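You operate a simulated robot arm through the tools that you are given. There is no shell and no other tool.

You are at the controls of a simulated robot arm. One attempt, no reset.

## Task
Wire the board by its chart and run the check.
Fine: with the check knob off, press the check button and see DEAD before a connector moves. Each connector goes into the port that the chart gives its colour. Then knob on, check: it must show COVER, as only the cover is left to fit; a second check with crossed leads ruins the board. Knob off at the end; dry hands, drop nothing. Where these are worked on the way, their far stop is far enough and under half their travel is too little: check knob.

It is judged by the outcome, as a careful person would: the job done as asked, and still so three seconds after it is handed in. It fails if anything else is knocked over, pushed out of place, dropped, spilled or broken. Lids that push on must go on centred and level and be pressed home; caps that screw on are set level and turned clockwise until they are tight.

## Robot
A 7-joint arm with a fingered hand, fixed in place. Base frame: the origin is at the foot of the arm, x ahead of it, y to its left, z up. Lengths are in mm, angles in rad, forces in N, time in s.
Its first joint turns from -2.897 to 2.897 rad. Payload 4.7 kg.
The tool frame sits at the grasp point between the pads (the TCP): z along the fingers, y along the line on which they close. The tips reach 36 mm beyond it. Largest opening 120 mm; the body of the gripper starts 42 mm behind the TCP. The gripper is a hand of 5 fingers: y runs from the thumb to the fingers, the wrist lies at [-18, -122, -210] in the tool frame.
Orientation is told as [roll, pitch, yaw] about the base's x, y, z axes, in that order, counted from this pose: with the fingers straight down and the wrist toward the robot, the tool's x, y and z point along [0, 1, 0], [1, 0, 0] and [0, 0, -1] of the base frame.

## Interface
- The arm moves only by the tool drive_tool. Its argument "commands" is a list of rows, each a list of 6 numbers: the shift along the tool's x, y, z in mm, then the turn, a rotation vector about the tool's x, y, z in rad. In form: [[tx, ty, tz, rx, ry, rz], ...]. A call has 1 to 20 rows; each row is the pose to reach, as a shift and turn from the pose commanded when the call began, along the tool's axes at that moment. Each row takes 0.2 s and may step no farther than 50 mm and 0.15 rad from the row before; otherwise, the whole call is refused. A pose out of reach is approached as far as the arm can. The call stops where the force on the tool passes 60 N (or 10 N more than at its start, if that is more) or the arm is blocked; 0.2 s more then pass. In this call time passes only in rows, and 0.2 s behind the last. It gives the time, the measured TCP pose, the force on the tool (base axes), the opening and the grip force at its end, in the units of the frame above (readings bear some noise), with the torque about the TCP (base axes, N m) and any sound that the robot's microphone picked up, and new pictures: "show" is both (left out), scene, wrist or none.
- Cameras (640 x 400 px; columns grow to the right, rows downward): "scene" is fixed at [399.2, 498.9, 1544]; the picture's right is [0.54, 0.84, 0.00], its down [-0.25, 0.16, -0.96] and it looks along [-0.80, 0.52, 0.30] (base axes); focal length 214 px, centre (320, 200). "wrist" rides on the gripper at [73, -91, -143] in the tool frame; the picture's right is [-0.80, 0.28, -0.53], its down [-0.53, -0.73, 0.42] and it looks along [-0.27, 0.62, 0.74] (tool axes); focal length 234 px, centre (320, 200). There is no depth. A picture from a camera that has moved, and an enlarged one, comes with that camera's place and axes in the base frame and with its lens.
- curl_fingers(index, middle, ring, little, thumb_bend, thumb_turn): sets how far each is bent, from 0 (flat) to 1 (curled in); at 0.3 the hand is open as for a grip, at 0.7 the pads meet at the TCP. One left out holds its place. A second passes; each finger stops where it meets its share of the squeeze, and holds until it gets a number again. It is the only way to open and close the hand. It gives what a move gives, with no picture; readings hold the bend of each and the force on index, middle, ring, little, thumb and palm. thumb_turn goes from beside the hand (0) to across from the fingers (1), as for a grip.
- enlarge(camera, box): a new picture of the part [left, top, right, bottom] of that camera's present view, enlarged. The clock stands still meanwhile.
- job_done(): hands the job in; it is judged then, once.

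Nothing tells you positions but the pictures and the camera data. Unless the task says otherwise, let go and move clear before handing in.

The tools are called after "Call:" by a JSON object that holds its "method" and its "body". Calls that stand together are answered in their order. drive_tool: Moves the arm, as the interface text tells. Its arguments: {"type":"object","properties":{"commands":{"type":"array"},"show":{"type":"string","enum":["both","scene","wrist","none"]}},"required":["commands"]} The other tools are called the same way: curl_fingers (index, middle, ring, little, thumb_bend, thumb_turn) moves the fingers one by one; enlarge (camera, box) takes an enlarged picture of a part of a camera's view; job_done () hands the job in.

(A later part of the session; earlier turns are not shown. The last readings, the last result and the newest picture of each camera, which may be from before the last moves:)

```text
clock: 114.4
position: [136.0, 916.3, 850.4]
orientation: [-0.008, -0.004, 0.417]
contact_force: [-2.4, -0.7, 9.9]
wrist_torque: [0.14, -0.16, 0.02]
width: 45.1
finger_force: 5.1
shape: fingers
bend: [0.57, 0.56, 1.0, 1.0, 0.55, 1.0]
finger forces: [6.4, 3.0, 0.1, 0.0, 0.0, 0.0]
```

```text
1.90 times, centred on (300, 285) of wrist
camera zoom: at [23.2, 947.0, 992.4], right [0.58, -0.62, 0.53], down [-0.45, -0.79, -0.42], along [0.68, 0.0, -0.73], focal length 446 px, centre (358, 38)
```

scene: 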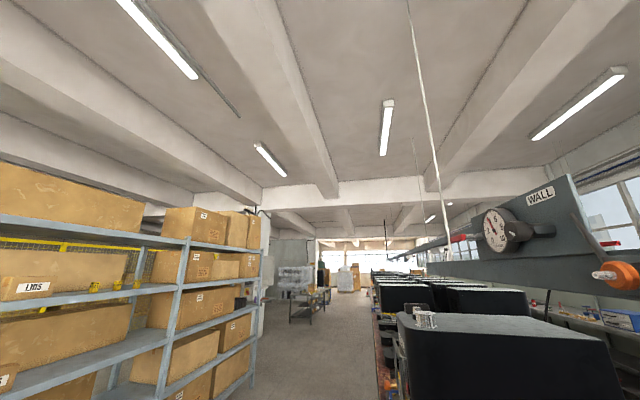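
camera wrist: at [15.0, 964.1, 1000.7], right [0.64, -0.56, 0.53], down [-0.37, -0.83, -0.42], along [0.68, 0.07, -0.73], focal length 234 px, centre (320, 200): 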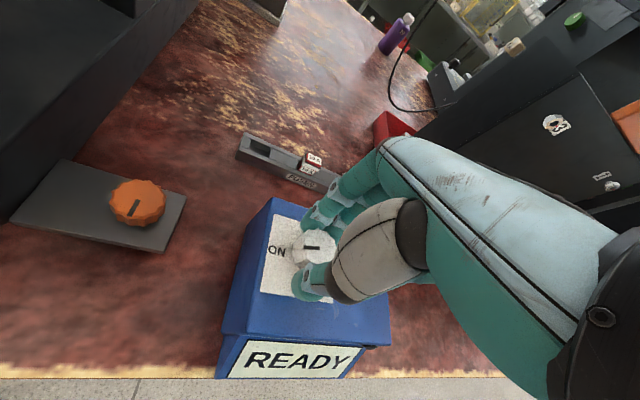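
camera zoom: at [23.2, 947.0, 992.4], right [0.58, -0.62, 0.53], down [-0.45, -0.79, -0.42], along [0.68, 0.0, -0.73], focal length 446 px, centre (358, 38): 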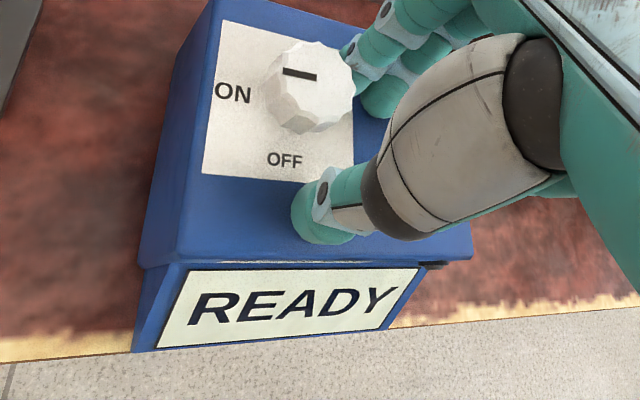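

Call:
{"method": "drive_tool", "body": {"commands": [[-29, -7, -3, 0, 0, 0], [-29, -7, -23, 0, 0, 0], [-29, -7, -53, 0, 0, 0], [-29, -7, -83, 0, 0, 0]], "show": "wrist"}}

Call:
{"method": "enlarge", "body": {"camera": "wrist", "box": [190, 180, 390, 380]}}

```text
clock: 115.4
position: [141.1, 887.7, 933.0]
orientation: [-0.013, 0.0, 0.418]
contact_force: [-0.3, 0.5, -2.0]
wrist_torque: [-0.05, 0.0, -0.02]
width: 47.3
finger_force: 0.2
shape: fingers
bend: [0.55, 0.55, 1.0, 1.0, 0.55, 1.0]
finger forces: [0.0, 0.0, 0.0, 0.1, 0.0, 0.1]
out of reach, approached as far as the arm can: row 1, 2, 3
camera wrist: at [27.8, 919.5, 1076.3], right [0.58, -0.61, 0.54], down [-0.45, -0.79, -0.42], along [0.68, 0.0, -0.73], focal length 234 px, centre (320, 200)
```

wrist: 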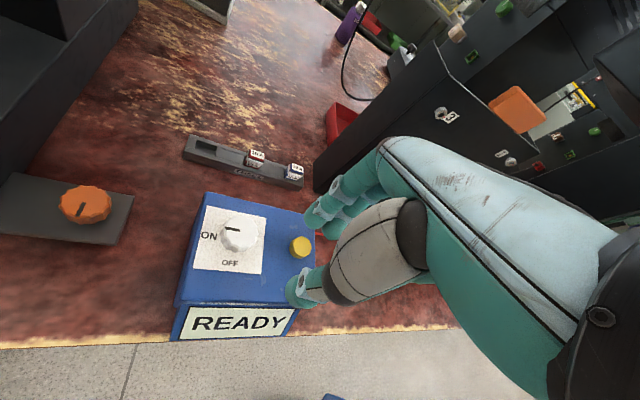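

```text
2.00 times, centred on (290, 280) of wrist
camera zoom: at [27.8, 919.5, 1076.3], right [0.58, -0.61, 0.54], down [-0.45, -0.79, -0.42], along [0.68, 0.0, -0.73], focal length 468 px, centre (380, 40)
```

zoom: 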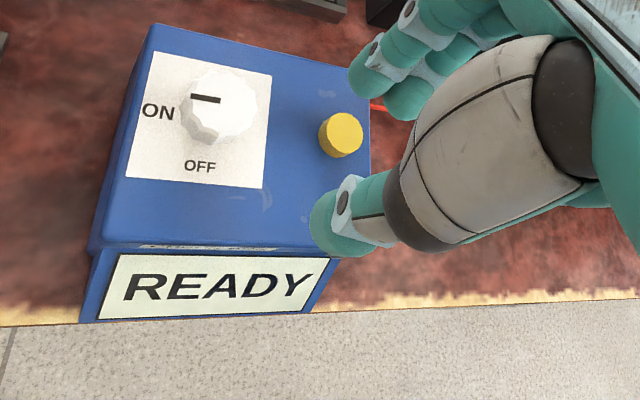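

The hand is clear, the mark points to ON and the display says READY. Now I'll close the fingertips, turn the hand back to the pose I used for the first press, and go above the button.

Call:
{"method": "curl_fingers", "body": {"index": 0.7, "middle": 0.7, "thumb_bend": 0.7, "thumb_turn": 0.98}}

Call:
{"method": "drive_tool", "body": {"commands": [[0, 0, 0, 0, 0, -0.125], [0, 0, 0, 0, 0, -0.25], [0, 0, 0, 0, 0, -0.367]], "show": "wrist"}}

Call:
{"method": "enlarge", "body": {"camera": "wrist", "box": [180, 150, 360, 330]}}

```text
clock: 116.4
position: [141.5, 889.6, 934.3]
orientation: [-0.011, -0.002, 0.419]
contact_force: [0.0, -0.2, 0.1]
wrist_torque: [0.0, -0.01, -0.02]
width: 4.3
finger_force: 0.2
shape: fingers
bend: [0.7, 0.7, 1.0, 1.0, 0.7, 1.0]
finger forces: [0.0, 0.1, 0.0, 0.1, 0.0, 0.0]
```

```text
clock: 117.2
position: [132.4, 920.8, 946.7]
orientation: [-0.013, 0.004, 0.789]
contact_force: [0.7, -0.3, -0.6]
wrist_torque: [-0.02, 0.0, 0.01]
width: 4.3
finger_force: 0.1
shape: fingers
bend: [0.7, 0.7, 1.0, 1.0, 0.7, 1.0]
finger forces: [0.1, 0.0, 0.1, 0.0, 0.1, 0.0]
out of reach, approached as far as the arm can: row 1, 2, 3
camera wrist: at [15.6, 910.5, 1088.7], right [0.76, -0.36, 0.54], down [-0.14, -0.9, -0.41], along [0.63, 0.24, -0.74], focal length 234 px, centre (320, 200)
```

wrist: 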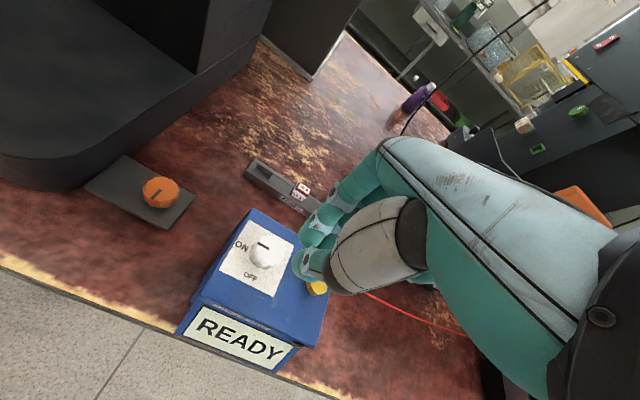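

```text
2.22 times, centred on (270, 240) of wrist
camera zoom: at [15.6, 910.5, 1088.7], right [0.76, -0.36, 0.54], down [-0.14, -0.9, -0.41], along [0.63, 0.24, -0.74], focal length 520 px, centre (431, 111)
```

zoom: 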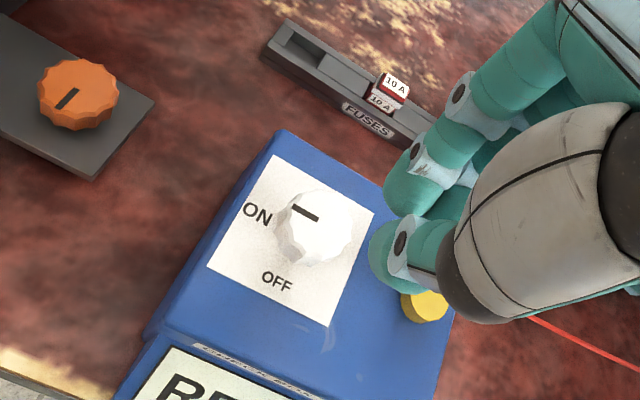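

The arm reports these poses as slightly out of reach, likely near a joint limit after the long twist. I'll retreat toward the aisle to a comfortable pose to recover accuracy before pressing anything.

Call:
{"method": "drive_tool", "body": {"commands": [[-10, -30, -10, 0, 0, 0], [-20, -60, -20, 0, 0, 0], [-30, -90, -20, 0, 0, 0], [-40, -110, -20, 0, 0, 0]], "show": "wrist"}}

```text
clock: 118.2
position: [72.2, 872.9, 1018.1]
orientation: [0.011, -0.015, 0.783]
contact_force: [1.2, 2.4, 8.0]
wrist_torque: [-0.28, 0.12, 0.06]
width: 3.8
finger_force: 0.0
shape: fingers
bend: [0.7, 0.7, 1.0, 1.0, 0.7, 1.0]
finger forces: [0.0, 0.0, 0.1, 0.0, 0.0, 0.1]
out of reach, approached as far as the arm can: row 1, 2, 3, 4
camera wrist: at [-41.8, 858.3, 1161.6], right [0.76, -0.38, 0.52], down [-0.14, -0.89, -0.44], along [0.63, 0.26, -0.73], focal length 234 px, centre (320, 200)
```

wrist: 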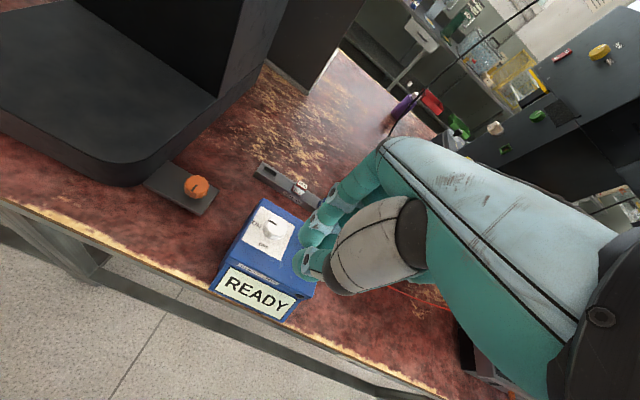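

The arm is drifting from the commanded pose, so I'll stop and look at the scene camera and the readings with a null move.

Call:
{"method": "drive_tool", "body": {"commands": [[0, 0, 0, 0, 0, 0]], "show": "both"}}

```text
clock: 118.6
position: [71.8, 883.6, 998.6]
orientation: [-0.014, 0.003, 0.785]
contact_force: [-0.4, 0.9, -0.5]
wrist_torque: [-0.02, -0.02, 0.0]
width: 3.7
finger_force: 0.1
shape: fingers
bend: [0.7, 0.7, 1.0, 1.0, 0.7, 1.0]
finger forces: [0.1, 0.1, 0.0, 0.0, 0.1, 0.1]
camera wrist: at [-43.3, 872.1, 1141.4], right [0.76, -0.36, 0.53], down [-0.14, -0.9, -0.42], along [0.63, 0.24, -0.74], focal length 234 px, centre (320, 200)
```

scene: 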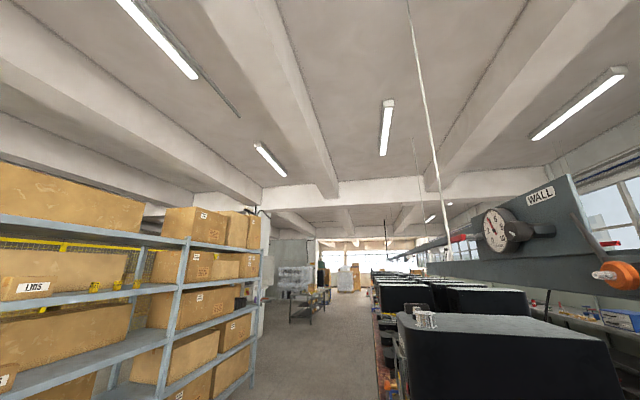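
wrist: 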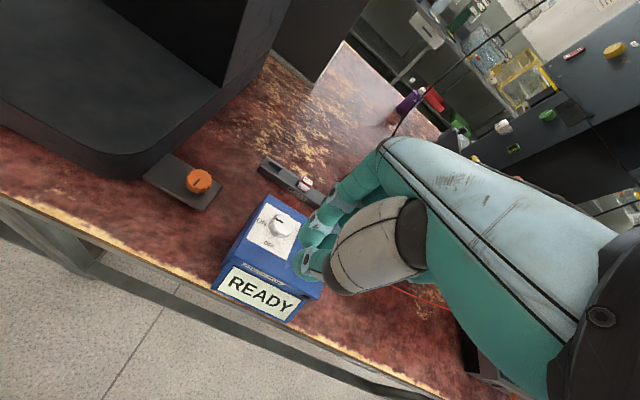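

Nothing is touching the arm, and the display still shows READY. I'll turn the wrist back toward the straight-out (radial) direction, the natural posture at this spot, to get away from the joint limit.

Call:
{"method": "drive_tool", "body": {"commands": [[0, 0, 0, 0, 0, -0.12], [0, 0, 0, 0, 0, -0.24], [0, 0, 0, 0, 0, -0.36], [0, 0, 0, 0, 0, -0.48], [0, 0, 0, 0, 0, -0.6], [0, 0, 0, 0, 0, -0.645]], "show": "wrist"}}

```text
clock: 120.0
position: [61.1, 920.0, 1011.4]
orientation: [-0.009, 0.01, 1.433]
contact_force: [-0.3, -0.5, 0.9]
wrist_torque: [0.0, 0.03, -0.01]
width: 4.0
finger_force: 0.0
shape: fingers
bend: [0.7, 0.7, 1.0, 1.0, 0.7, 1.0]
finger forces: [0.0, 0.0, 0.0, 0.0, 0.0, 0.0]
out of reach, approached as far as the arm can: row 1, 2, 3, 4, 5, 6
camera wrist: at [-24.3, 840.6, 1154.5], right [0.83, 0.17, 0.53], down [0.43, -0.8, -0.41], along [0.35, 0.57, -0.74], focal length 234 px, centre (320, 200)
```

wrist: 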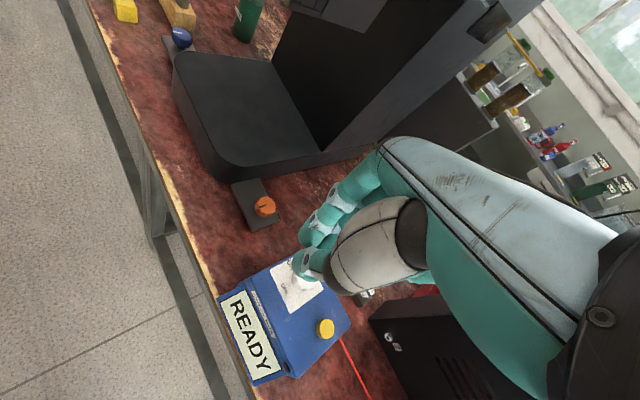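

Orientation follows but the position is pushed outward, so the arm seems over-stretched in this branch. I'll try retracing: continue turning counter-clockwise toward yaw 2.0, which was comfortable before.

Call:
{"method": "drive_tool", "body": {"commands": [[0, 0, 0, 0, 0, -0.12], [0, 0, 0, 0, 0, -0.24], [0, 0, 0, 0, 0, -0.36], [0, 0, 0, 0, 0, -0.48], [0, 0, 0, 0, 0, -0.567], [0, 0, 0, 0, 0, -0.567], [0, 0, 0, 0, 0, -0.567]], "show": "wrist"}}

```text
clock: 121.6
position: [60.2, 919.4, 1011.6]
orientation: [-0.002, 0.011, 1.998]
contact_force: [-0.1, 0.3, 0.8]
wrist_torque: [-0.01, 0.02, -0.05]
width: 3.8
finger_force: 0.1
shape: fingers
bend: [0.7, 0.7, 1.0, 1.0, 0.7, 1.0]
finger forces: [0.2, 0.0, 0.0, 0.0, 0.0, 0.0]
camera wrist: at [32.2, 807.5, 1155.1], right [0.61, 0.59, 0.52], down [0.79, -0.45, -0.42], along [-0.01, 0.67, -0.74], focal length 234 px, centre (320, 200)
```

wrist: 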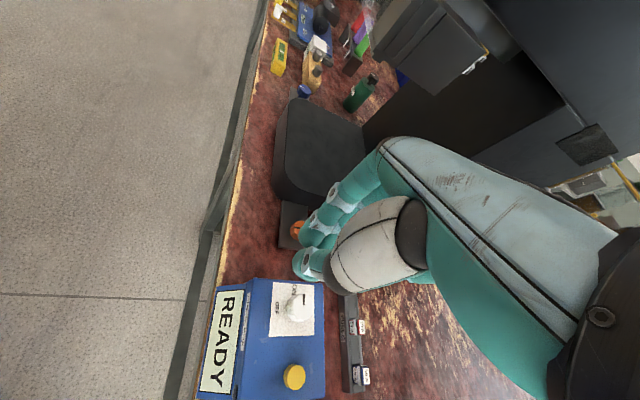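

Yaw 2.0 is reached cleanly again. I'll retrace to the earlier comfortable waypoint in front of the box.

Call:
{"method": "drive_tool", "body": {"commands": [[-2, -25, 0, 0, 0, 0], [-4, -50, 0, 0, 0, 0], [-6, -75, 0, 0, 0, 0], [-8, -95, 15, 0, 0, 0], [-8, -95, 38, 0, 0, 0]], "show": "none"}}

Call:
{"method": "drive_tool", "body": {"commands": [[0, 0, 0, 0, 0, 0.13], [0, 0, 0, 0, 0, 0.26], [0, 0, 0, 0, 0, 0.39], [0, 0, 0, 0, 0, 0.52]], "show": "wrist"}}

```text
clock: 122.8
position: [94.8, 912.2, 1022.6]
orientation: [-0.004, 0.01, 1.999]
contact_force: [-1.0, -0.7, 0.4]
wrist_torque: [-0.01, -0.01, 0.02]
width: 4.0
finger_force: 0.3
shape: fingers
bend: [0.7, 0.7, 1.0, 1.0, 0.7, 1.0]
finger forces: [0.1, 0.0, 0.0, 0.0, 0.1, 0.1]
out of reach, approached as far as the arm can: row 1, 2, 3, 4, 5
```

```text
clock: 123.8
position: [96.8, 920.8, 1027.1]
orientation: [-0.006, 0.01, 1.477]
contact_force: [-0.9, 0.2, 0.5]
wrist_torque: [0.01, -0.02, -0.02]
width: 3.7
finger_force: 0.1
shape: fingers
bend: [0.7, 0.7, 1.0, 1.0, 0.7, 1.0]
finger forces: [0.0, 0.0, 0.1, 0.0, 0.0, 0.0]
out of reach, approached as far as the arm can: row 1, 2, 3, 4
camera wrist: at [15.7, 838.1, 1170.0], right [0.82, 0.21, 0.53], down [0.46, -0.78, -0.41], along [0.33, 0.59, -0.74], focal length 234 px, centre (320, 200)
```

wrist: 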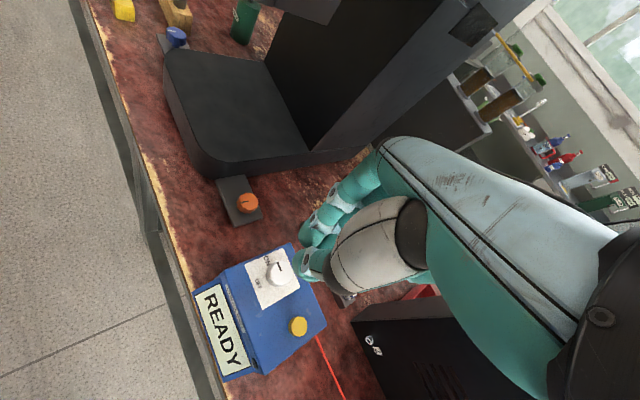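

It behaves as if the elbow went past straight and is stuck on the wrong side. Outward from here at this height is clear (the tall machines stand much farther back). I'll stretch outward past full reach and then pull back, so the elbow can fold the right way.

Call:
{"method": "drive_tool", "body": {"commands": [[0, 40, 0, 0, 0, 0], [0, 80, 0, 0, 0, 0], [0, 120, 0, 0, 0, 0], [0, 80, 0, 0, 0, 0], [0, 40, 0, 0, 0, 0], [0, 0, 0, 0, 0, 0], [0, -40, 0, 0, 0, 0]], "show": "wrist"}}

```text
clock: 125.4
position: [89.9, 914.4, 1034.3]
orientation: [-0.007, 0.013, 1.479]
contact_force: [0.1, -0.3, -1.0]
wrist_torque: [-0.01, -0.01, -0.02]
width: 3.8
finger_force: 0.0
shape: fingers
bend: [0.7, 0.7, 1.0, 1.0, 0.7, 1.0]
finger forces: [0.0, 0.0, 0.0, 0.0, 0.0, 0.0]
out of reach, approached as far as the arm can: row 1, 2, 3, 4, 5, 7
camera wrist: at [9.5, 832.4, 1178.2], right [0.82, 0.21, 0.53], down [0.47, -0.78, -0.41], along [0.33, 0.58, -0.74], focal length 234 px, centre (320, 200)
```

wrist: 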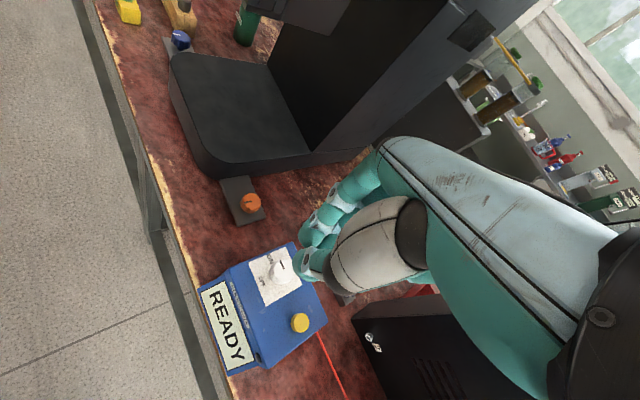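

The reachable region is a thin shell here, which fits an over-straight elbow. I'll probe for the exact edge of reach with small outward steps and dwell there, since the elbow may fall through to its normal side.

Call:
{"method": "drive_tool", "body": {"commands": [[0, 4, 0, 0, 0, 0], [0, 8, 0, 0, 0, 0], [0, 12, 0, 0, 0, 0], [0, 16, 0, 0, 0, 0], [0, 20, 0, 0, 0, 0], [0, 24, 0, 0, 0, 0], [0, 28, 0, 0, 0, 0], [0, 32, 0, 0, 0, 0]], "show": "none"}}

```text
clock: 127.2
position: [91.4, 937.4, 1039.5]
orientation: [-0.007, 0.007, 1.479]
contact_force: [-0.5, 0.2, 0.1]
wrist_torque: [0.01, 0.01, 0.04]
width: 4.0
finger_force: 0.1
shape: fingers
bend: [0.7, 0.7, 1.0, 1.0, 0.7, 1.0]
finger forces: [0.1, 0.1, 0.0, 0.0, 0.0, 0.0]
out of reach, approached as far as the arm can: row 8
```

Call:
{"method": "drive_tool", "body": {"commands": [[0, 0, 0, 0, 0, 0], [0, 0, 0, 0, 0, 0], [0, 0, 0, 0, 0, 0], [0, 0, 0, 0, 0, 0], [0, 0, 0, 0, 0, 0], [0, 0, 0, 0, 0, 0], [0, -6, 0, 0, 0, 0], [0, -12, 0, 0, 0, 0], [0, -18, 0, 0, 0, 0], [0, -24, 0, 0, 0, 0], [0, -30, 0, 0, 0, 0], [0, -36, 0, 0, 0, 0], [0, -42, 0, 0, 0, 0], [0, -48, 0, 0, 0, 0]], "show": "none"}}

```text
clock: 130.2
position: [86.7, 889.3, 1038.7]
orientation: [-0.007, 0.008, 1.477]
contact_force: [-0.1, 0.4, -0.3]
wrist_torque: [-0.02, -0.04, -0.01]
width: 3.8
finger_force: 0.0
shape: fingers
bend: [0.7, 0.7, 1.0, 1.0, 0.7, 1.0]
finger forces: [0.0, 0.0, 0.0, 0.1, 0.0, 0.1]
```

It worked: the arm now retracts freely with nothing flagged. I'll keep pulling back to a comfortable distance.

Call:
{"method": "drive_tool", "body": {"commands": [[0, -25, 0, 0, 0, 0], [0, -50, 0, 0, 0, 0], [0, -75, 0, 0, 0, 0], [0, -100, 0, 0, 0, 0], [0, -125, 0, 0, 0, 0], [0, -150, 0, 0, 0, 0]], "show": "wrist"}}

```text
clock: 131.6
position: [72.8, 741.0, 1037.9]
orientation: [-0.006, 0.008, 1.477]
contact_force: [0.0, 0.5, -0.8]
wrist_torque: [-0.02, 0.01, 0.0]
width: 3.6
finger_force: 0.1
shape: fingers
bend: [0.7, 0.7, 1.0, 1.0, 0.7, 1.0]
finger forces: [0.0, 0.1, 0.0, 0.0, 0.1, 0.0]
camera wrist: at [-7.6, 658.2, 1182.5], right [0.82, 0.21, 0.53], down [0.47, -0.78, -0.41], along [0.33, 0.59, -0.74], focal length 234 px, centre (320, 200)
```

wrist: 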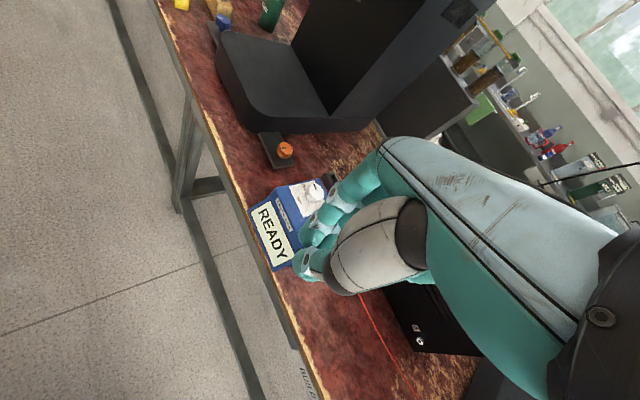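

The arm is back to normal. I'll turn the hand back to yaw 0.785 here, then approach above the button as before.

Call:
{"method": "drive_tool", "body": {"commands": [[0, 0, 0, 0, 0, 0.14], [0, 0, 0, 0, 0, 0.28], [0, 0, 0, 0, 0, 0.42], [0, 0, 0, 0, 0, 0.56], [0, 0, 0, 0, 0, 0.692]], "show": "none"}}

Call:
{"method": "drive_tool", "body": {"commands": [[3, 36, 10, 0, 0, 0], [6, 72, 25, 0, 0, 0], [9, 108, 45, 0, 0, 0], [12, 144, 70, 0, 0, 0], [15, 170, 100, 0, 0, 0], [15, 184, 118, 0, 0, 0]], "show": "wrist"}}

Call:
{"method": "enlarge", "body": {"camera": "wrist", "box": [200, 120, 400, 320]}}

```text
clock: 132.8
position: [74.8, 743.4, 1040.9]
orientation: [-0.011, -0.001, 0.784]
contact_force: [-0.6, -0.1, 0.1]
wrist_torque: [-0.01, 0.03, 0.03]
width: 3.7
finger_force: 0.1
shape: fingers
bend: [0.7, 0.7, 1.0, 1.0, 0.7, 1.0]
finger forces: [0.0, 0.0, 0.0, 0.0, 0.0, 0.0]
```

```text
clock: 134.2
position: [192.7, 884.2, 924.8]
orientation: [-0.011, 0.0, 0.788]
contact_force: [-0.1, -1.1, 0.7]
wrist_torque: [-0.01, -0.01, 0.02]
width: 4.1
finger_force: 0.1
shape: fingers
bend: [0.7, 0.7, 1.0, 1.0, 0.7, 1.0]
finger forces: [0.0, 0.1, 0.1, 0.0, 0.1, 0.0]
camera wrist: at [77.6, 872.6, 1066.9], right [0.76, -0.37, 0.53], down [-0.14, -0.9, -0.42], along [0.63, 0.25, -0.73], focal length 234 px, centre (320, 200)
```

wrist: 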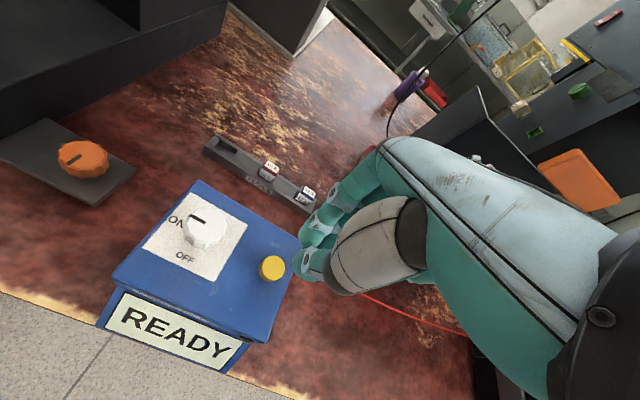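

```text
2.00 times, centred on (300, 220) of wrist
camera zoom: at [77.6, 872.6, 1066.9], right [0.76, -0.37, 0.53], down [-0.14, -0.9, -0.42], along [0.63, 0.25, -0.73], focal length 468 px, centre (360, 160)
```

zoom: 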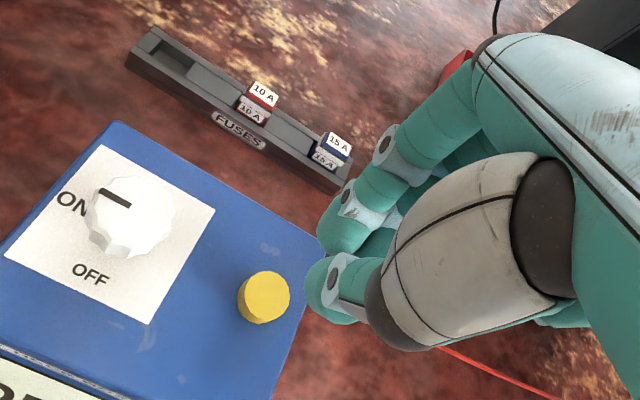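

The check box hasn't shifted noticeably, the mark still points to ON and it reads READY. The fingertips are over the button, so I'll lower to just above it.

Call:
{"method": "drive_tool", "body": {"commands": [[0, -2, 20, 0, 0, 0], [0, -3, 40, 0, 0, 0], [0, -3, 54, 0, 0, 0], [0, -3, 60, 0, 0, 0]], "show": "wrist"}}

Call:
{"method": "enlarge", "body": {"camera": "wrist", "box": [200, 180, 400, 320]}}

```text
clock: 135.2
position: [191.6, 880.2, 863.0]
orientation: [-0.011, -0.001, 0.789]
contact_force: [0.7, 0.2, 1.5]
wrist_torque: [0.02, 0.01, -0.02]
width: 3.5
finger_force: 0.3
shape: fingers
bend: [0.7, 0.7, 1.0, 1.0, 0.7, 1.0]
finger forces: [0.8, 0.0, 0.0, 0.1, 0.0, 0.1]
camera wrist: at [77.2, 868.2, 1005.3], right [0.76, -0.37, 0.53], down [-0.14, -0.9, -0.42], along [0.63, 0.25, -0.73], focal length 234 px, centre (320, 200)
```

wrist: 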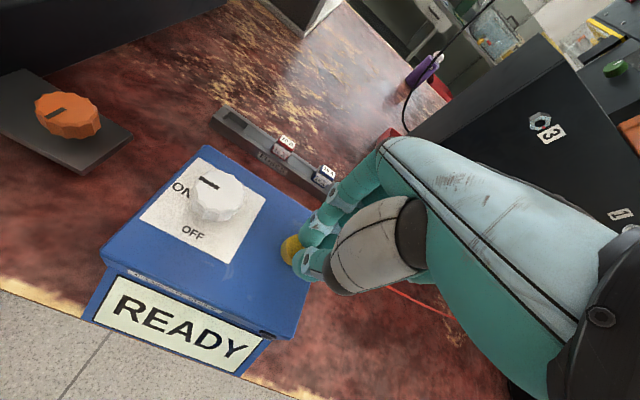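

```text
2.86 times, centred on (300, 250) of wrist
camera zoom: at [77.2, 868.2, 1005.3], right [0.76, -0.37, 0.53], down [-0.14, -0.9, -0.42], along [0.63, 0.25, -0.73], focal length 669 px, centre (377, 57)
```

zoom: 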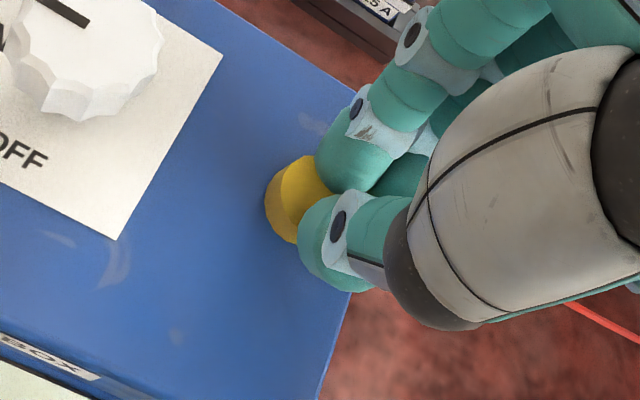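

The index fingertip is just touching the button. The wiring matches the chart (PANEL white, GUARD yellow, MOTOR blue), so I'll press.

Call:
{"method": "drive_tool", "body": {"commands": [[0, 0, 2.5, 0, 0, 0], [0, 0, 5, 0, 0, 0], [0, 0, 7, 0, 0, 0]], "show": "wrist"}}

Call:
{"method": "enlarge", "body": {"camera": "wrist", "box": [80, 250, 280, 390]}}

```text
clock: 136.0
position: [192.1, 880.3, 855.1]
orientation: [-0.012, 0.001, 0.785]
contact_force: [1.0, -0.2, 3.0]
wrist_torque: [0.06, -0.02, 0.0]
width: 4.0
finger_force: 1.8
shape: fingers
bend: [0.7, 0.7, 1.0, 1.0, 0.7, 1.0]
finger forces: [2.9, 0.0, 0.0, 0.0, 0.0, 0.0]
heard: click
camera wrist: at [77.6, 867.2, 997.8], right [0.76, -0.37, 0.53], down [-0.14, -0.9, -0.42], along [0.63, 0.25, -0.73], focal length 234 px, centre (320, 200)
```

wrist: 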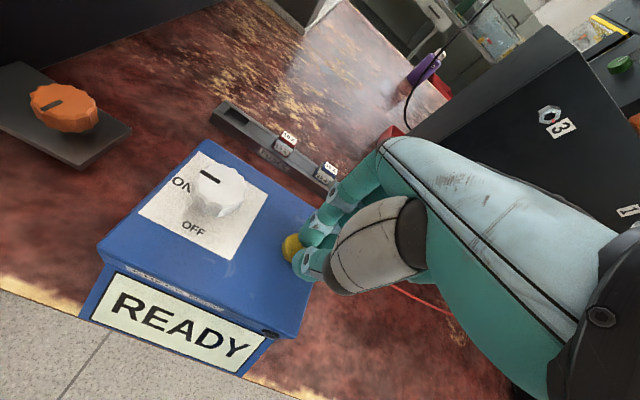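

```text
2.86 times, centred on (180, 320) of wrist
camera zoom: at [77.6, 867.2, 997.8], right [0.76, -0.37, 0.53], down [-0.14, -0.9, -0.42], along [0.63, 0.25, -0.73], focal length 669 px, centre (720, -143)
```

zoom: 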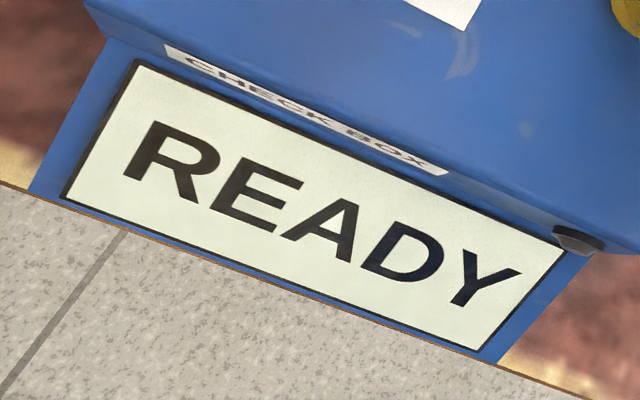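

I heard a click but the picture still shows READY, so the display may take a moment. I'll hold briefly and look again.

Call:
{"method": "drive_tool", "body": {"commands": [[0, 0, 0, 0, 0, 0], [0, 0, 0, 0, 0, 0], [0, 0, 0, 0, 0, 0]], "show": "wrist"}}

```text
clock: 136.8
position: [193.1, 878.6, 854.9]
orientation: [-0.01, 0.0, 0.788]
contact_force: [0.6, 0.1, 3.3]
wrist_torque: [0.07, -0.04, 0.01]
width: 3.8
finger_force: 1.6
shape: fingers
bend: [0.7, 0.7, 1.0, 1.0, 0.7, 1.0]
finger forces: [3.2, 0.1, 0.0, 0.0, 0.0, 0.0]
camera wrist: at [77.5, 867.2, 997.5], right [0.76, -0.37, 0.53], down [-0.14, -0.9, -0.42], along [0.63, 0.25, -0.73], focal length 234 px, centre (320, 200)
```

wrist: 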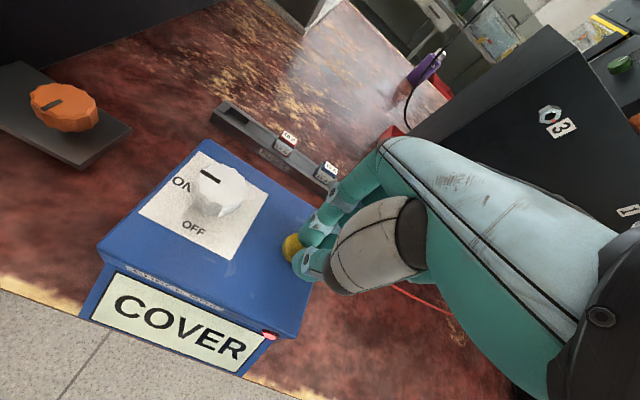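

The display shows COVER, as required. Next I need to turn the knob back to OFF: I'll lift off the button, open the fingers and move over the knob.

Call:
{"method": "drive_tool", "body": {"commands": [[0, 0, -10, 0, 0, 0], [0, 0, -35, 0, 0, 0], [0, 0, -65, 0, 0, 0]], "show": "none"}}

Call:
{"method": "curl_fingers", "body": {"index": 0.5, "middle": 0.5, "thumb_bend": 0.5, "thumb_turn": 1.0}}

Call:
{"method": "drive_tool", "body": {"commands": [[30, 1, 0, 0, 0, 0], [60, 2, 0, 0, 0, 0], [90, 3, 0, 0, 0, 0], [90, 3, 20, 0, 0, 0]], "show": "wrist"}}

Call:
{"method": "enlarge", "body": {"camera": "wrist", "box": [230, 180, 358, 300]}}

```text
clock: 137.6
position: [191.2, 881.5, 916.8]
orientation: [-0.012, 0.002, 0.788]
contact_force: [-0.1, 0.2, -0.3]
wrist_torque: [0.02, 0.03, 0.03]
width: 3.9
finger_force: 0.1
shape: fingers
bend: [0.7, 0.7, 1.0, 1.0, 0.7, 1.0]
finger forces: [0.0, 0.0, 0.1, 0.1, 0.1, 0.0]
```

```text
clock: 138.6
position: [191.4, 881.0, 919.3]
orientation: [-0.01, 0.002, 0.786]
contact_force: [-0.8, -1.0, 0.1]
wrist_torque: [0.02, 0.04, -0.01]
width: 62.4
finger_force: 0.0
shape: fingers
bend: [0.5, 0.5, 1.0, 1.0, 0.5, 1.0]
finger forces: [0.1, 0.1, 0.0, 0.1, 0.1, 0.0]
```

```text
clock: 139.6
position: [127.8, 944.0, 898.0]
orientation: [-0.01, 0.0, 0.789]
contact_force: [0.4, 0.7, 0.1]
wrist_torque: [0.01, -0.03, -0.03]
width: 62.4
finger_force: 0.1
shape: fingers
bend: [0.5, 0.5, 1.0, 1.0, 0.5, 1.0]
finger forces: [0.0, 0.0, 0.0, 0.0, 0.0, 0.0]
camera wrist: at [12.0, 932.2, 1040.6], right [0.76, -0.37, 0.53], down [-0.14, -0.9, -0.42], along [0.63, 0.25, -0.73], focal length 234 px, centre (320, 200)
```

wrist: 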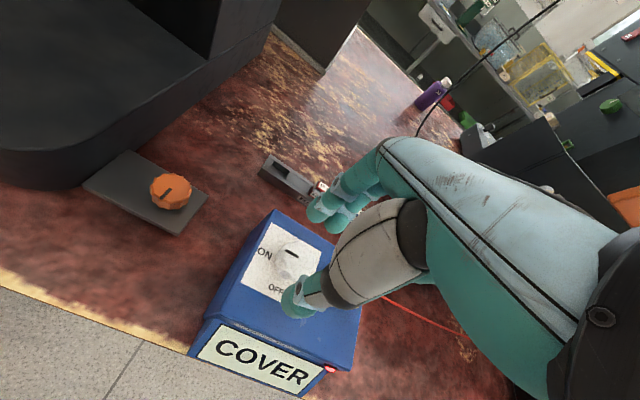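

```text
3.33 times, centred on (294, 240) of wrist
camera zoom: at [12.0, 932.2, 1040.6], right [0.76, -0.37, 0.53], down [-0.14, -0.9, -0.42], along [0.63, 0.25, -0.73], focal length 781 px, centre (407, 67)
```

zoom: 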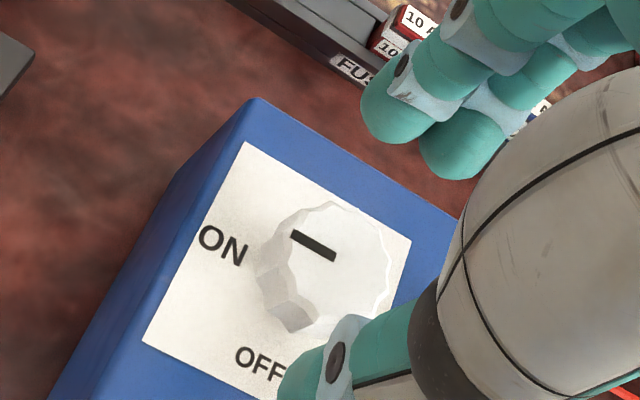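

The knob is about 4 mm ahead of the grip centre, so I'll correct that and lower around it.

Call:
{"method": "drive_tool", "body": {"commands": [[-1.4, 3.8, 0, 0, 0, 0], [-1.4, 3.8, 14, 0, 0, 0], [-1.4, 3.8, 28, 0, 0, 0], [-1.4, 3.8, 40, 0, 0, 0]], "show": "wrist"}}

Call:
{"method": "enlarge", "body": {"camera": "wrist", "box": [240, 180, 368, 300]}}

```text
clock: 140.6
position: [133.2, 946.3, 858.7]
orientation: [-0.01, 0.003, 0.787]
contact_force: [0.0, -0.4, 0.4]
wrist_torque: [-0.02, -0.04, 0.03]
width: 62.5
finger_force: 0.1
shape: fingers
bend: [0.5, 0.5, 1.0, 1.0, 0.5, 1.0]
finger forces: [0.0, 0.0, 0.0, 0.0, 0.1, 0.1]
camera wrist: at [17.6, 934.1, 1001.0], right [0.76, -0.37, 0.53], down [-0.14, -0.9, -0.42], along [0.63, 0.25, -0.74], focal length 234 px, centre (320, 200)
```

wrist: 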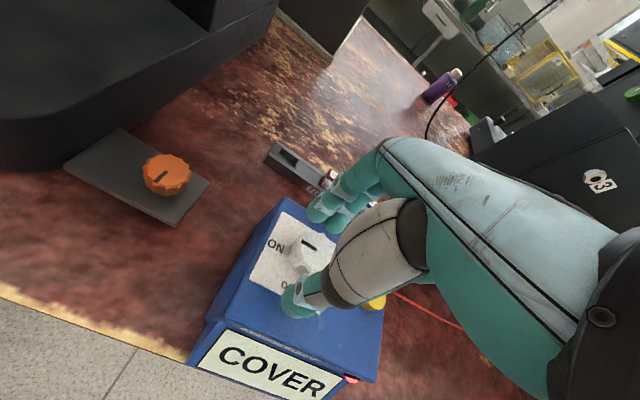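

```text
3.33 times, centred on (304, 240) of wrist
camera zoom: at [17.6, 934.1, 1001.0], right [0.76, -0.37, 0.53], down [-0.14, -0.9, -0.42], along [0.63, 0.25, -0.74], focal length 781 px, centre (373, 67)
```

zoom: 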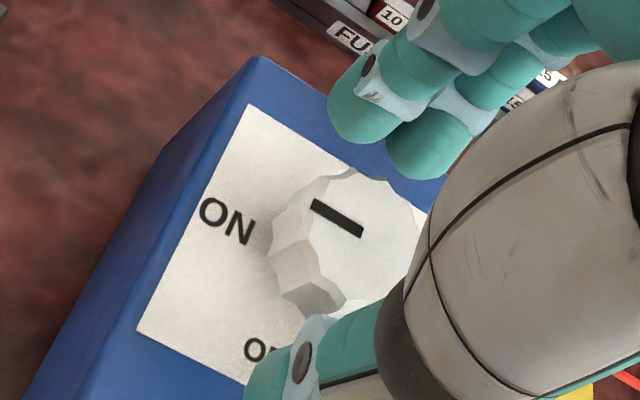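

Well centred. Closing on the knob as before.

Call:
{"method": "curl_fingers", "body": {"index": 0.66, "middle": 0.66, "thumb_bend": 0.64}}

Call:
{"method": "curl_fingers", "body": {"index": 0.71, "middle": 0.71, "thumb_bend": 0.7}}

Call:
{"method": "enlarge", "body": {"camera": "wrist", "box": [240, 180, 368, 300]}}

```text
clock: 141.6
position: [133.0, 946.5, 858.5]
orientation: [-0.011, 0.001, 0.786]
contact_force: [-1.6, -0.8, -0.6]
wrist_torque: [-0.04, 0.03, 0.0]
width: 34.0
finger_force: 6.0
shape: fingers
bend: [0.62, 0.64, 1.0, 1.0, 0.59, 1.0]
finger forces: [3.2, 1.8, 0.1, 0.0, 6.8, 0.0]
```

```text
clock: 142.6
position: [133.2, 946.2, 857.6]
orientation: [-0.01, 0.002, 0.788]
contact_force: [2.1, 3.1, -1.4]
wrist_torque: [0.03, -0.02, -0.02]
width: 33.2
finger_force: 13.2
shape: fingers
bend: [0.62, 0.65, 1.0, 1.0, 0.6, 1.0]
finger forces: [8.7, 6.2, 0.0, 0.1, 12.3, 0.0]
```

```text
3.33 times, centred on (304, 240) of wrist
camera zoom: at [17.8, 934.4, 1000.7], right [0.76, -0.37, 0.53], down [-0.14, -0.9, -0.42], along [0.63, 0.24, -0.74], focal length 781 px, centre (373, 67)
```

zoom: 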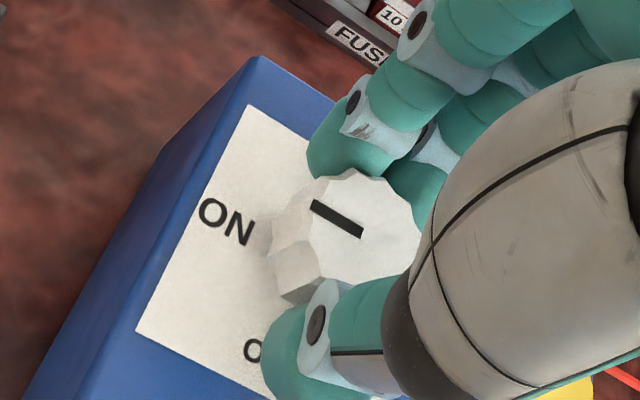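

The grip is balanced. I'll turn counter-clockwise in steps, staying well within reach.

Call:
{"method": "drive_tool", "body": {"commands": [[0, 0, 0, 0, 0, -0.1], [0, 0, 0, 0, 0, -0.2], [0, 0, 0, 0, 0, -0.3], [0, 0, 0, 0, 0, -0.4], [0, 0, 0, 0, 0, -0.5]], "show": "none"}}

Call:
{"method": "enlarge", "body": {"camera": "wrist", "box": [240, 180, 368, 300]}}

```text
clock: 143.8
position: [133.6, 947.5, 858.3]
orientation: [-0.009, 0.007, 1.287]
contact_force: [-3.9, 3.9, -4.7]
wrist_torque: [0.07, 0.16, -0.05]
width: 33.3
finger_force: 12.8
shape: fingers
bend: [0.61, 0.66, 1.0, 1.0, 0.6, 1.0]
finger forces: [9.6, 4.7, 0.0, 0.0, 11.6, 0.1]
```

```text
3.33 times, centred on (304, 240) of wrist
camera zoom: at [39.0, 880.8, 1001.7], right [0.85, 0.05, 0.53], down [0.31, -0.86, -0.42], along [0.43, 0.52, -0.74], focal length 781 px, centre (373, 67)
```

zoom: 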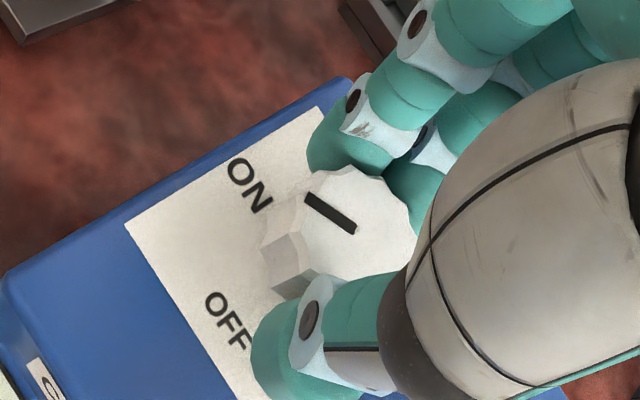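

Call:
{"method": "drive_tool", "body": {"commands": [[0, 0, 0, 0, 0, -0.1], [0, 0, 0, 0, 0, -0.2], [0, 0, 0, 0, 0, -0.3], [0, 0, 0, 0, 0, -0.4], [0, 0, 0, 0, 0, -0.5], [0, 0, 0, 0, 0, -0.6]], "show": "wrist"}}

Call:
{"method": "enlarge", "body": {"camera": "wrist", "box": [240, 180, 368, 300]}}

```text
clock: 145.2
position: [133.9, 945.9, 858.8]
orientation: [-0.005, 0.008, 1.889]
contact_force: [-8.5, 6.4, -2.4]
wrist_torque: [0.25, 0.31, -0.04]
width: 33.0
finger_force: 14.4
shape: fingers
bend: [0.59, 0.66, 1.0, 1.0, 0.62, 1.0]
finger forces: [12.3, 6.5, 0.0, 0.0, 9.5, 0.0]
camera wrist: at [94.0, 838.5, 1002.6], right [0.67, 0.52, 0.53], down [0.74, -0.53, -0.42], along [0.06, 0.67, -0.74], focal length 234 px, centre (320, 200)
```

wrist: 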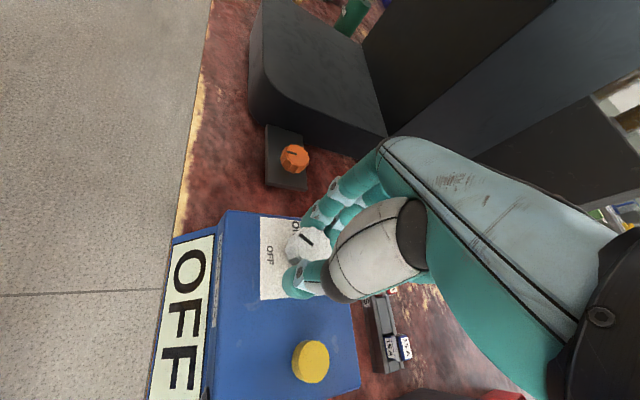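

```text
3.33 times, centred on (304, 240) of wrist
camera zoom: at [94.0, 838.5, 1002.6], right [0.67, 0.52, 0.53], down [0.74, -0.53, -0.42], along [0.06, 0.67, -0.74], focal length 781 px, centre (373, 67)
```

zoom: 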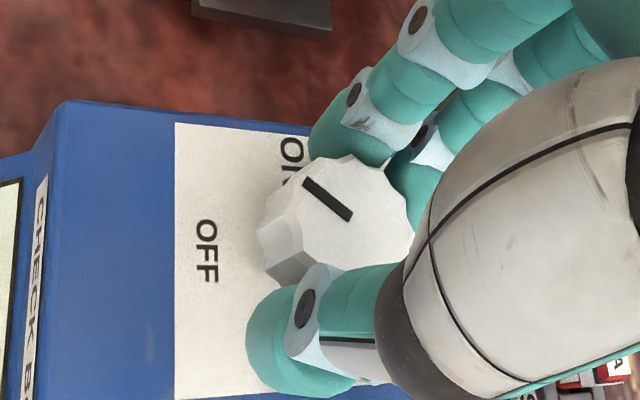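

The display reads OFF, but the mark is still about a third of the way short of the OFF label. I'll release, turn the hand back 0.8 rad clockwise without touching, and re-grip to finish to the stop.

Call:
{"method": "curl_fingers", "body": {"index": 0.5, "middle": 0.5, "thumb_bend": 0.5}}

Call:
{"method": "drive_tool", "body": {"commands": [[0, 0, 0, 0, 0, 0.14], [0, 0, 0, 0, 0, 0.28], [0, 0, 0, 0, 0, 0.42], [0, 0, 0, 0, 0, 0.56], [0, 0, 0, 0, 0, 0.7], [0, 0, 0, 0, 0, 0.8]], "show": "none"}}

Call:
{"method": "enlarge", "body": {"camera": "wrist", "box": [240, 180, 368, 300]}}

```text
clock: 146.2
position: [135.3, 946.5, 859.9]
orientation: [-0.003, 0.01, 1.886]
contact_force: [-0.1, -0.2, -0.6]
wrist_torque: [-0.02, -0.01, 0.01]
width: 62.1
finger_force: 0.1
shape: fingers
bend: [0.5, 0.5, 1.0, 1.0, 0.5, 1.0]
finger forces: [0.1, 0.0, 0.0, 0.0, 0.0, 0.0]
```

```text
clock: 147.6
position: [134.6, 945.8, 859.8]
orientation: [-0.011, 0.004, 1.083]
contact_force: [0.8, -0.4, 0.1]
wrist_torque: [0.04, 0.0, 0.0]
width: 62.8
finger_force: 0.0
shape: fingers
bend: [0.5, 0.5, 1.0, 1.0, 0.5, 1.0]
finger forces: [0.1, 0.1, 0.1, 0.0, 0.1, 0.0]
```

```text
3.33 times, centred on (304, 240) of wrist
camera zoom: at [28.1, 900.1, 1002.4], right [0.84, -0.12, 0.53], down [0.13, -0.9, -0.42], along [0.53, 0.42, -0.74], focal length 781 px, centre (373, 67)
```

zoom: 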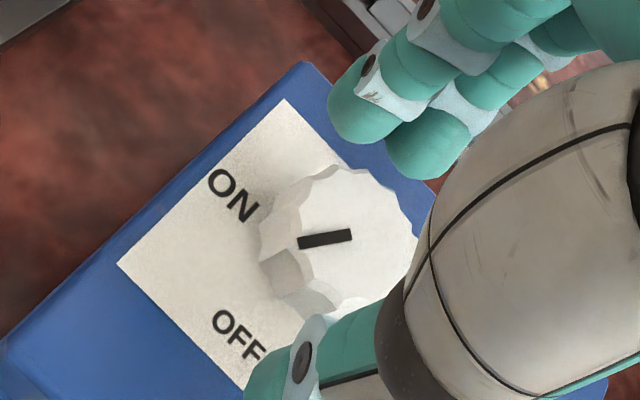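

Call:
{"method": "drive_tool", "body": {"commands": [[2.5, -3.2, 0, 0, 0, 0]], "show": "none"}}

Call:
{"method": "curl_fingers", "body": {"index": 0.66, "middle": 0.66, "thumb_bend": 0.64}}

Call:
{"method": "curl_fingers", "body": {"index": 0.71, "middle": 0.71, "thumb_bend": 0.7}}

Call:
{"method": "drive_tool", "body": {"commands": [[0, 0, 0, 0, 0, -0.1], [0, 0, 0, 0, 0, -0.2], [0, 0, 0, 0, 0, -0.3], [0, 0, 0, 0, 0, -0.4]], "show": "none"}}

Call:
{"method": "enlarge", "body": {"camera": "wrist", "box": [220, 180, 380, 330]}}

```text
clock: 148.0
position: [131.5, 944.7, 859.1]
orientation: [-0.011, 0.004, 1.086]
contact_force: [-1.0, -0.1, 0.7]
wrist_torque: [-0.04, -0.03, -0.04]
width: 62.4
finger_force: 0.1
shape: fingers
bend: [0.5, 0.5, 1.0, 1.0, 0.5, 1.0]
finger forces: [0.0, 0.0, 0.0, 0.1, 0.0, 0.1]
```

```text
clock: 149.0
position: [130.8, 944.1, 858.9]
orientation: [-0.011, 0.002, 1.086]
contact_force: [1.5, 3.5, -0.6]
wrist_torque: [0.13, -0.06, 0.0]
width: 34.1
finger_force: 6.8
shape: fingers
bend: [0.6, 0.63, 1.0, 1.0, 0.6, 1.0]
finger forces: [5.0, 3.5, 0.0, 0.0, 4.9, 0.1]
```

```text
clock: 150.0
position: [131.4, 945.0, 860.1]
orientation: [-0.01, 0.003, 1.086]
contact_force: [4.0, 7.3, 0.2]
wrist_torque: [0.21, -0.13, -0.01]
width: 33.0
finger_force: 13.8
shape: fingers
bend: [0.61, 0.64, 1.0, 1.0, 0.61, 1.0]
finger forces: [9.4, 7.9, 0.0, 0.0, 10.2, 0.0]
```

```text
clock: 151.0
position: [130.5, 944.2, 859.1]
orientation: [-0.006, 0.008, 1.489]
contact_force: [4.1, 9.1, 1.9]
wrist_torque: [0.28, -0.17, 0.01]
width: 33.2
finger_force: 14.8
shape: fingers
bend: [0.61, 0.64, 1.0, 1.0, 0.62, 1.0]
finger forces: [9.3, 10.4, 0.1, 0.0, 10.3, 0.1]
```

```text
2.67 times, centred on (300, 255) of wrist
camera zoom: at [50.7, 860.8, 1002.2], right [0.82, 0.22, 0.53], down [0.47, -0.78, -0.42], along [0.32, 0.59, -0.74], focal length 624 px, centre (373, 53)
```

zoom: 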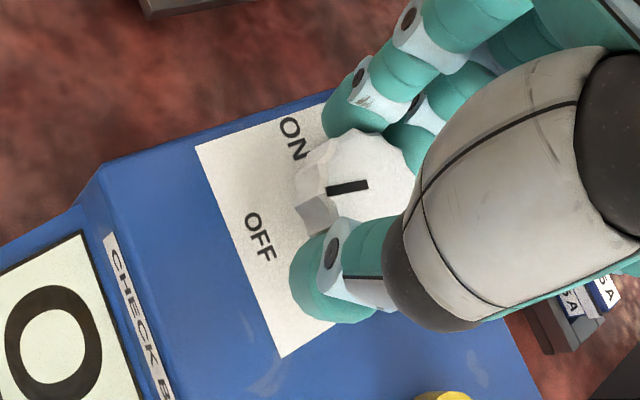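

The mark is almost at OFF. I'll turn about 0.3 rad more to reach the stop.

Call:
{"method": "drive_tool", "body": {"commands": [[0, 0, 0, 0, 0, -0.08], [0, 0, 0, 0, 0, -0.16], [0, 0, 0, 0, 0, -0.24], [0, 0, 0, 0, 0, -0.3]], "show": "wrist"}}

Call:
{"method": "enlarge", "body": {"camera": "wrist", "box": [220, 180, 380, 330]}}

```text
clock: 152.0
position: [131.5, 943.7, 858.7]
orientation: [-0.005, 0.009, 1.787]
contact_force: [0.8, 8.2, 1.4]
wrist_torque: [0.22, -0.03, -0.12]
width: 33.1
finger_force: 15.0
shape: fingers
bend: [0.61, 0.64, 1.0, 1.0, 0.62, 1.0]
finger forces: [10.0, 9.0, 0.0, 0.0, 10.3, 0.0]
camera wrist: at [80.3, 841.5, 1002.6], right [0.72, 0.45, 0.53], down [0.68, -0.6, -0.42], along [0.13, 0.66, -0.74], focal length 234 px, centre (320, 200)
```

wrist: 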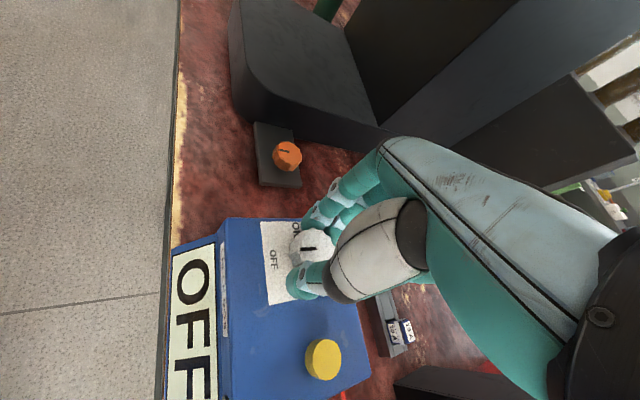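

```text
2.67 times, centred on (300, 255) of wrist
camera zoom: at [80.3, 841.5, 1002.6], right [0.72, 0.45, 0.53], down [0.68, -0.6, -0.42], along [0.13, 0.66, -0.74], focal length 624 px, centre (373, 53)
```

zoom: 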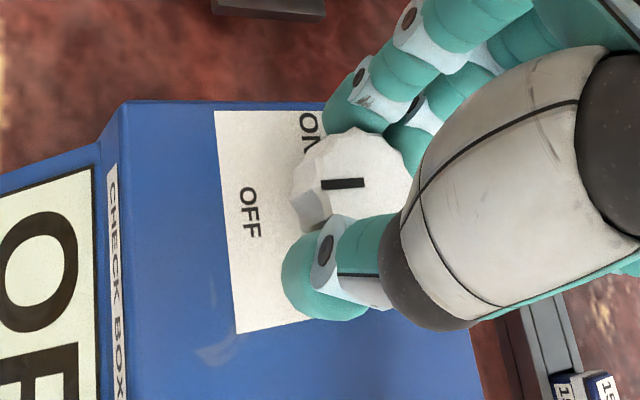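

The torque rose at the stop and the mark points straight at OFF, with the display showing OFF. I'll release and lift straight up, clear of the knob.

Call:
{"method": "curl_fingers", "body": {"index": 0.5, "middle": 0.5, "thumb_bend": 0.5}}

Call:
{"method": "drive_tool", "body": {"commands": [[0, 0, -15, 0, 0, 0], [0, 0, -40, 0, 0, 0], [0, 0, -75, 0, 0, 0], [0, 0, -110, 0, 0, 0]], "show": "wrist"}}

Call:
{"method": "enlarge", "body": {"camera": "wrist", "box": [140, 180, 380, 390]}}

```text
clock: 153.0
position: [131.6, 945.5, 858.3]
orientation: [-0.004, 0.01, 1.787]
contact_force: [-1.0, -0.2, -0.3]
wrist_torque: [0.01, -0.01, -0.02]
width: 62.6
finger_force: 0.2
shape: fingers
bend: [0.5, 0.5, 1.0, 1.0, 0.5, 1.0]
finger forces: [0.1, 0.1, 0.1, 0.0, 0.0, 0.0]
```

```text
clock: 154.0
position: [131.4, 944.0, 968.0]
orientation: [-0.006, 0.012, 1.787]
contact_force: [-0.2, 1.3, -0.5]
wrist_torque: [0.0, 0.02, 0.01]
width: 62.1
finger_force: 0.0
shape: fingers
bend: [0.5, 0.5, 1.0, 1.0, 0.5, 1.0]
finger forces: [0.1, 0.0, 0.1, 0.0, 0.0, 0.0]
camera wrist: at [78.9, 840.9, 1111.2], right [0.72, 0.45, 0.53], down [0.68, -0.61, -0.41], along [0.13, 0.66, -0.74], focal length 234 px, centre (320, 200)
```

wrist: 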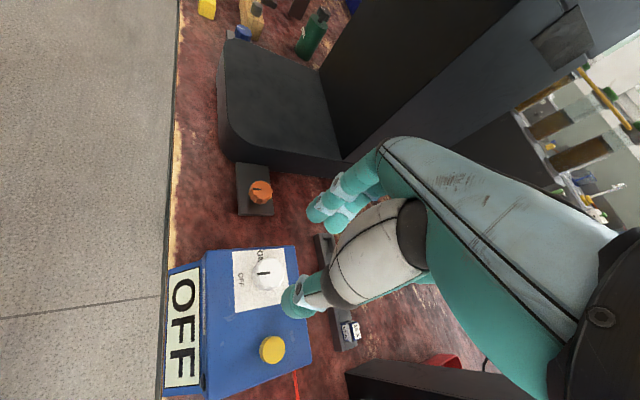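

```text
1.90 times, centred on (260, 285) of wrist
camera zoom: at [78.9, 840.9, 1111.2], right [0.72, 0.45, 0.53], down [0.68, -0.61, -0.41], along [0.13, 0.66, -0.74], focal length 446 px, centre (434, 38)
```

zoom: 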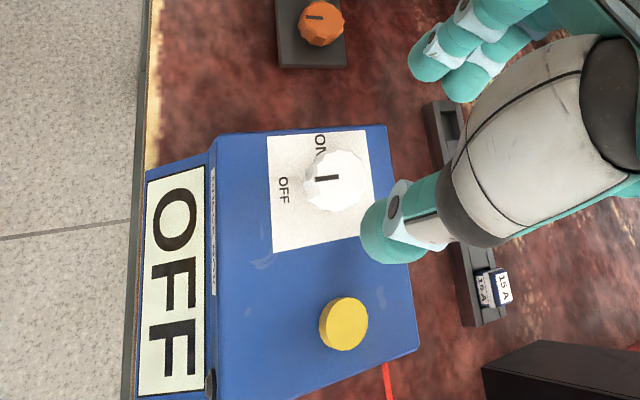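

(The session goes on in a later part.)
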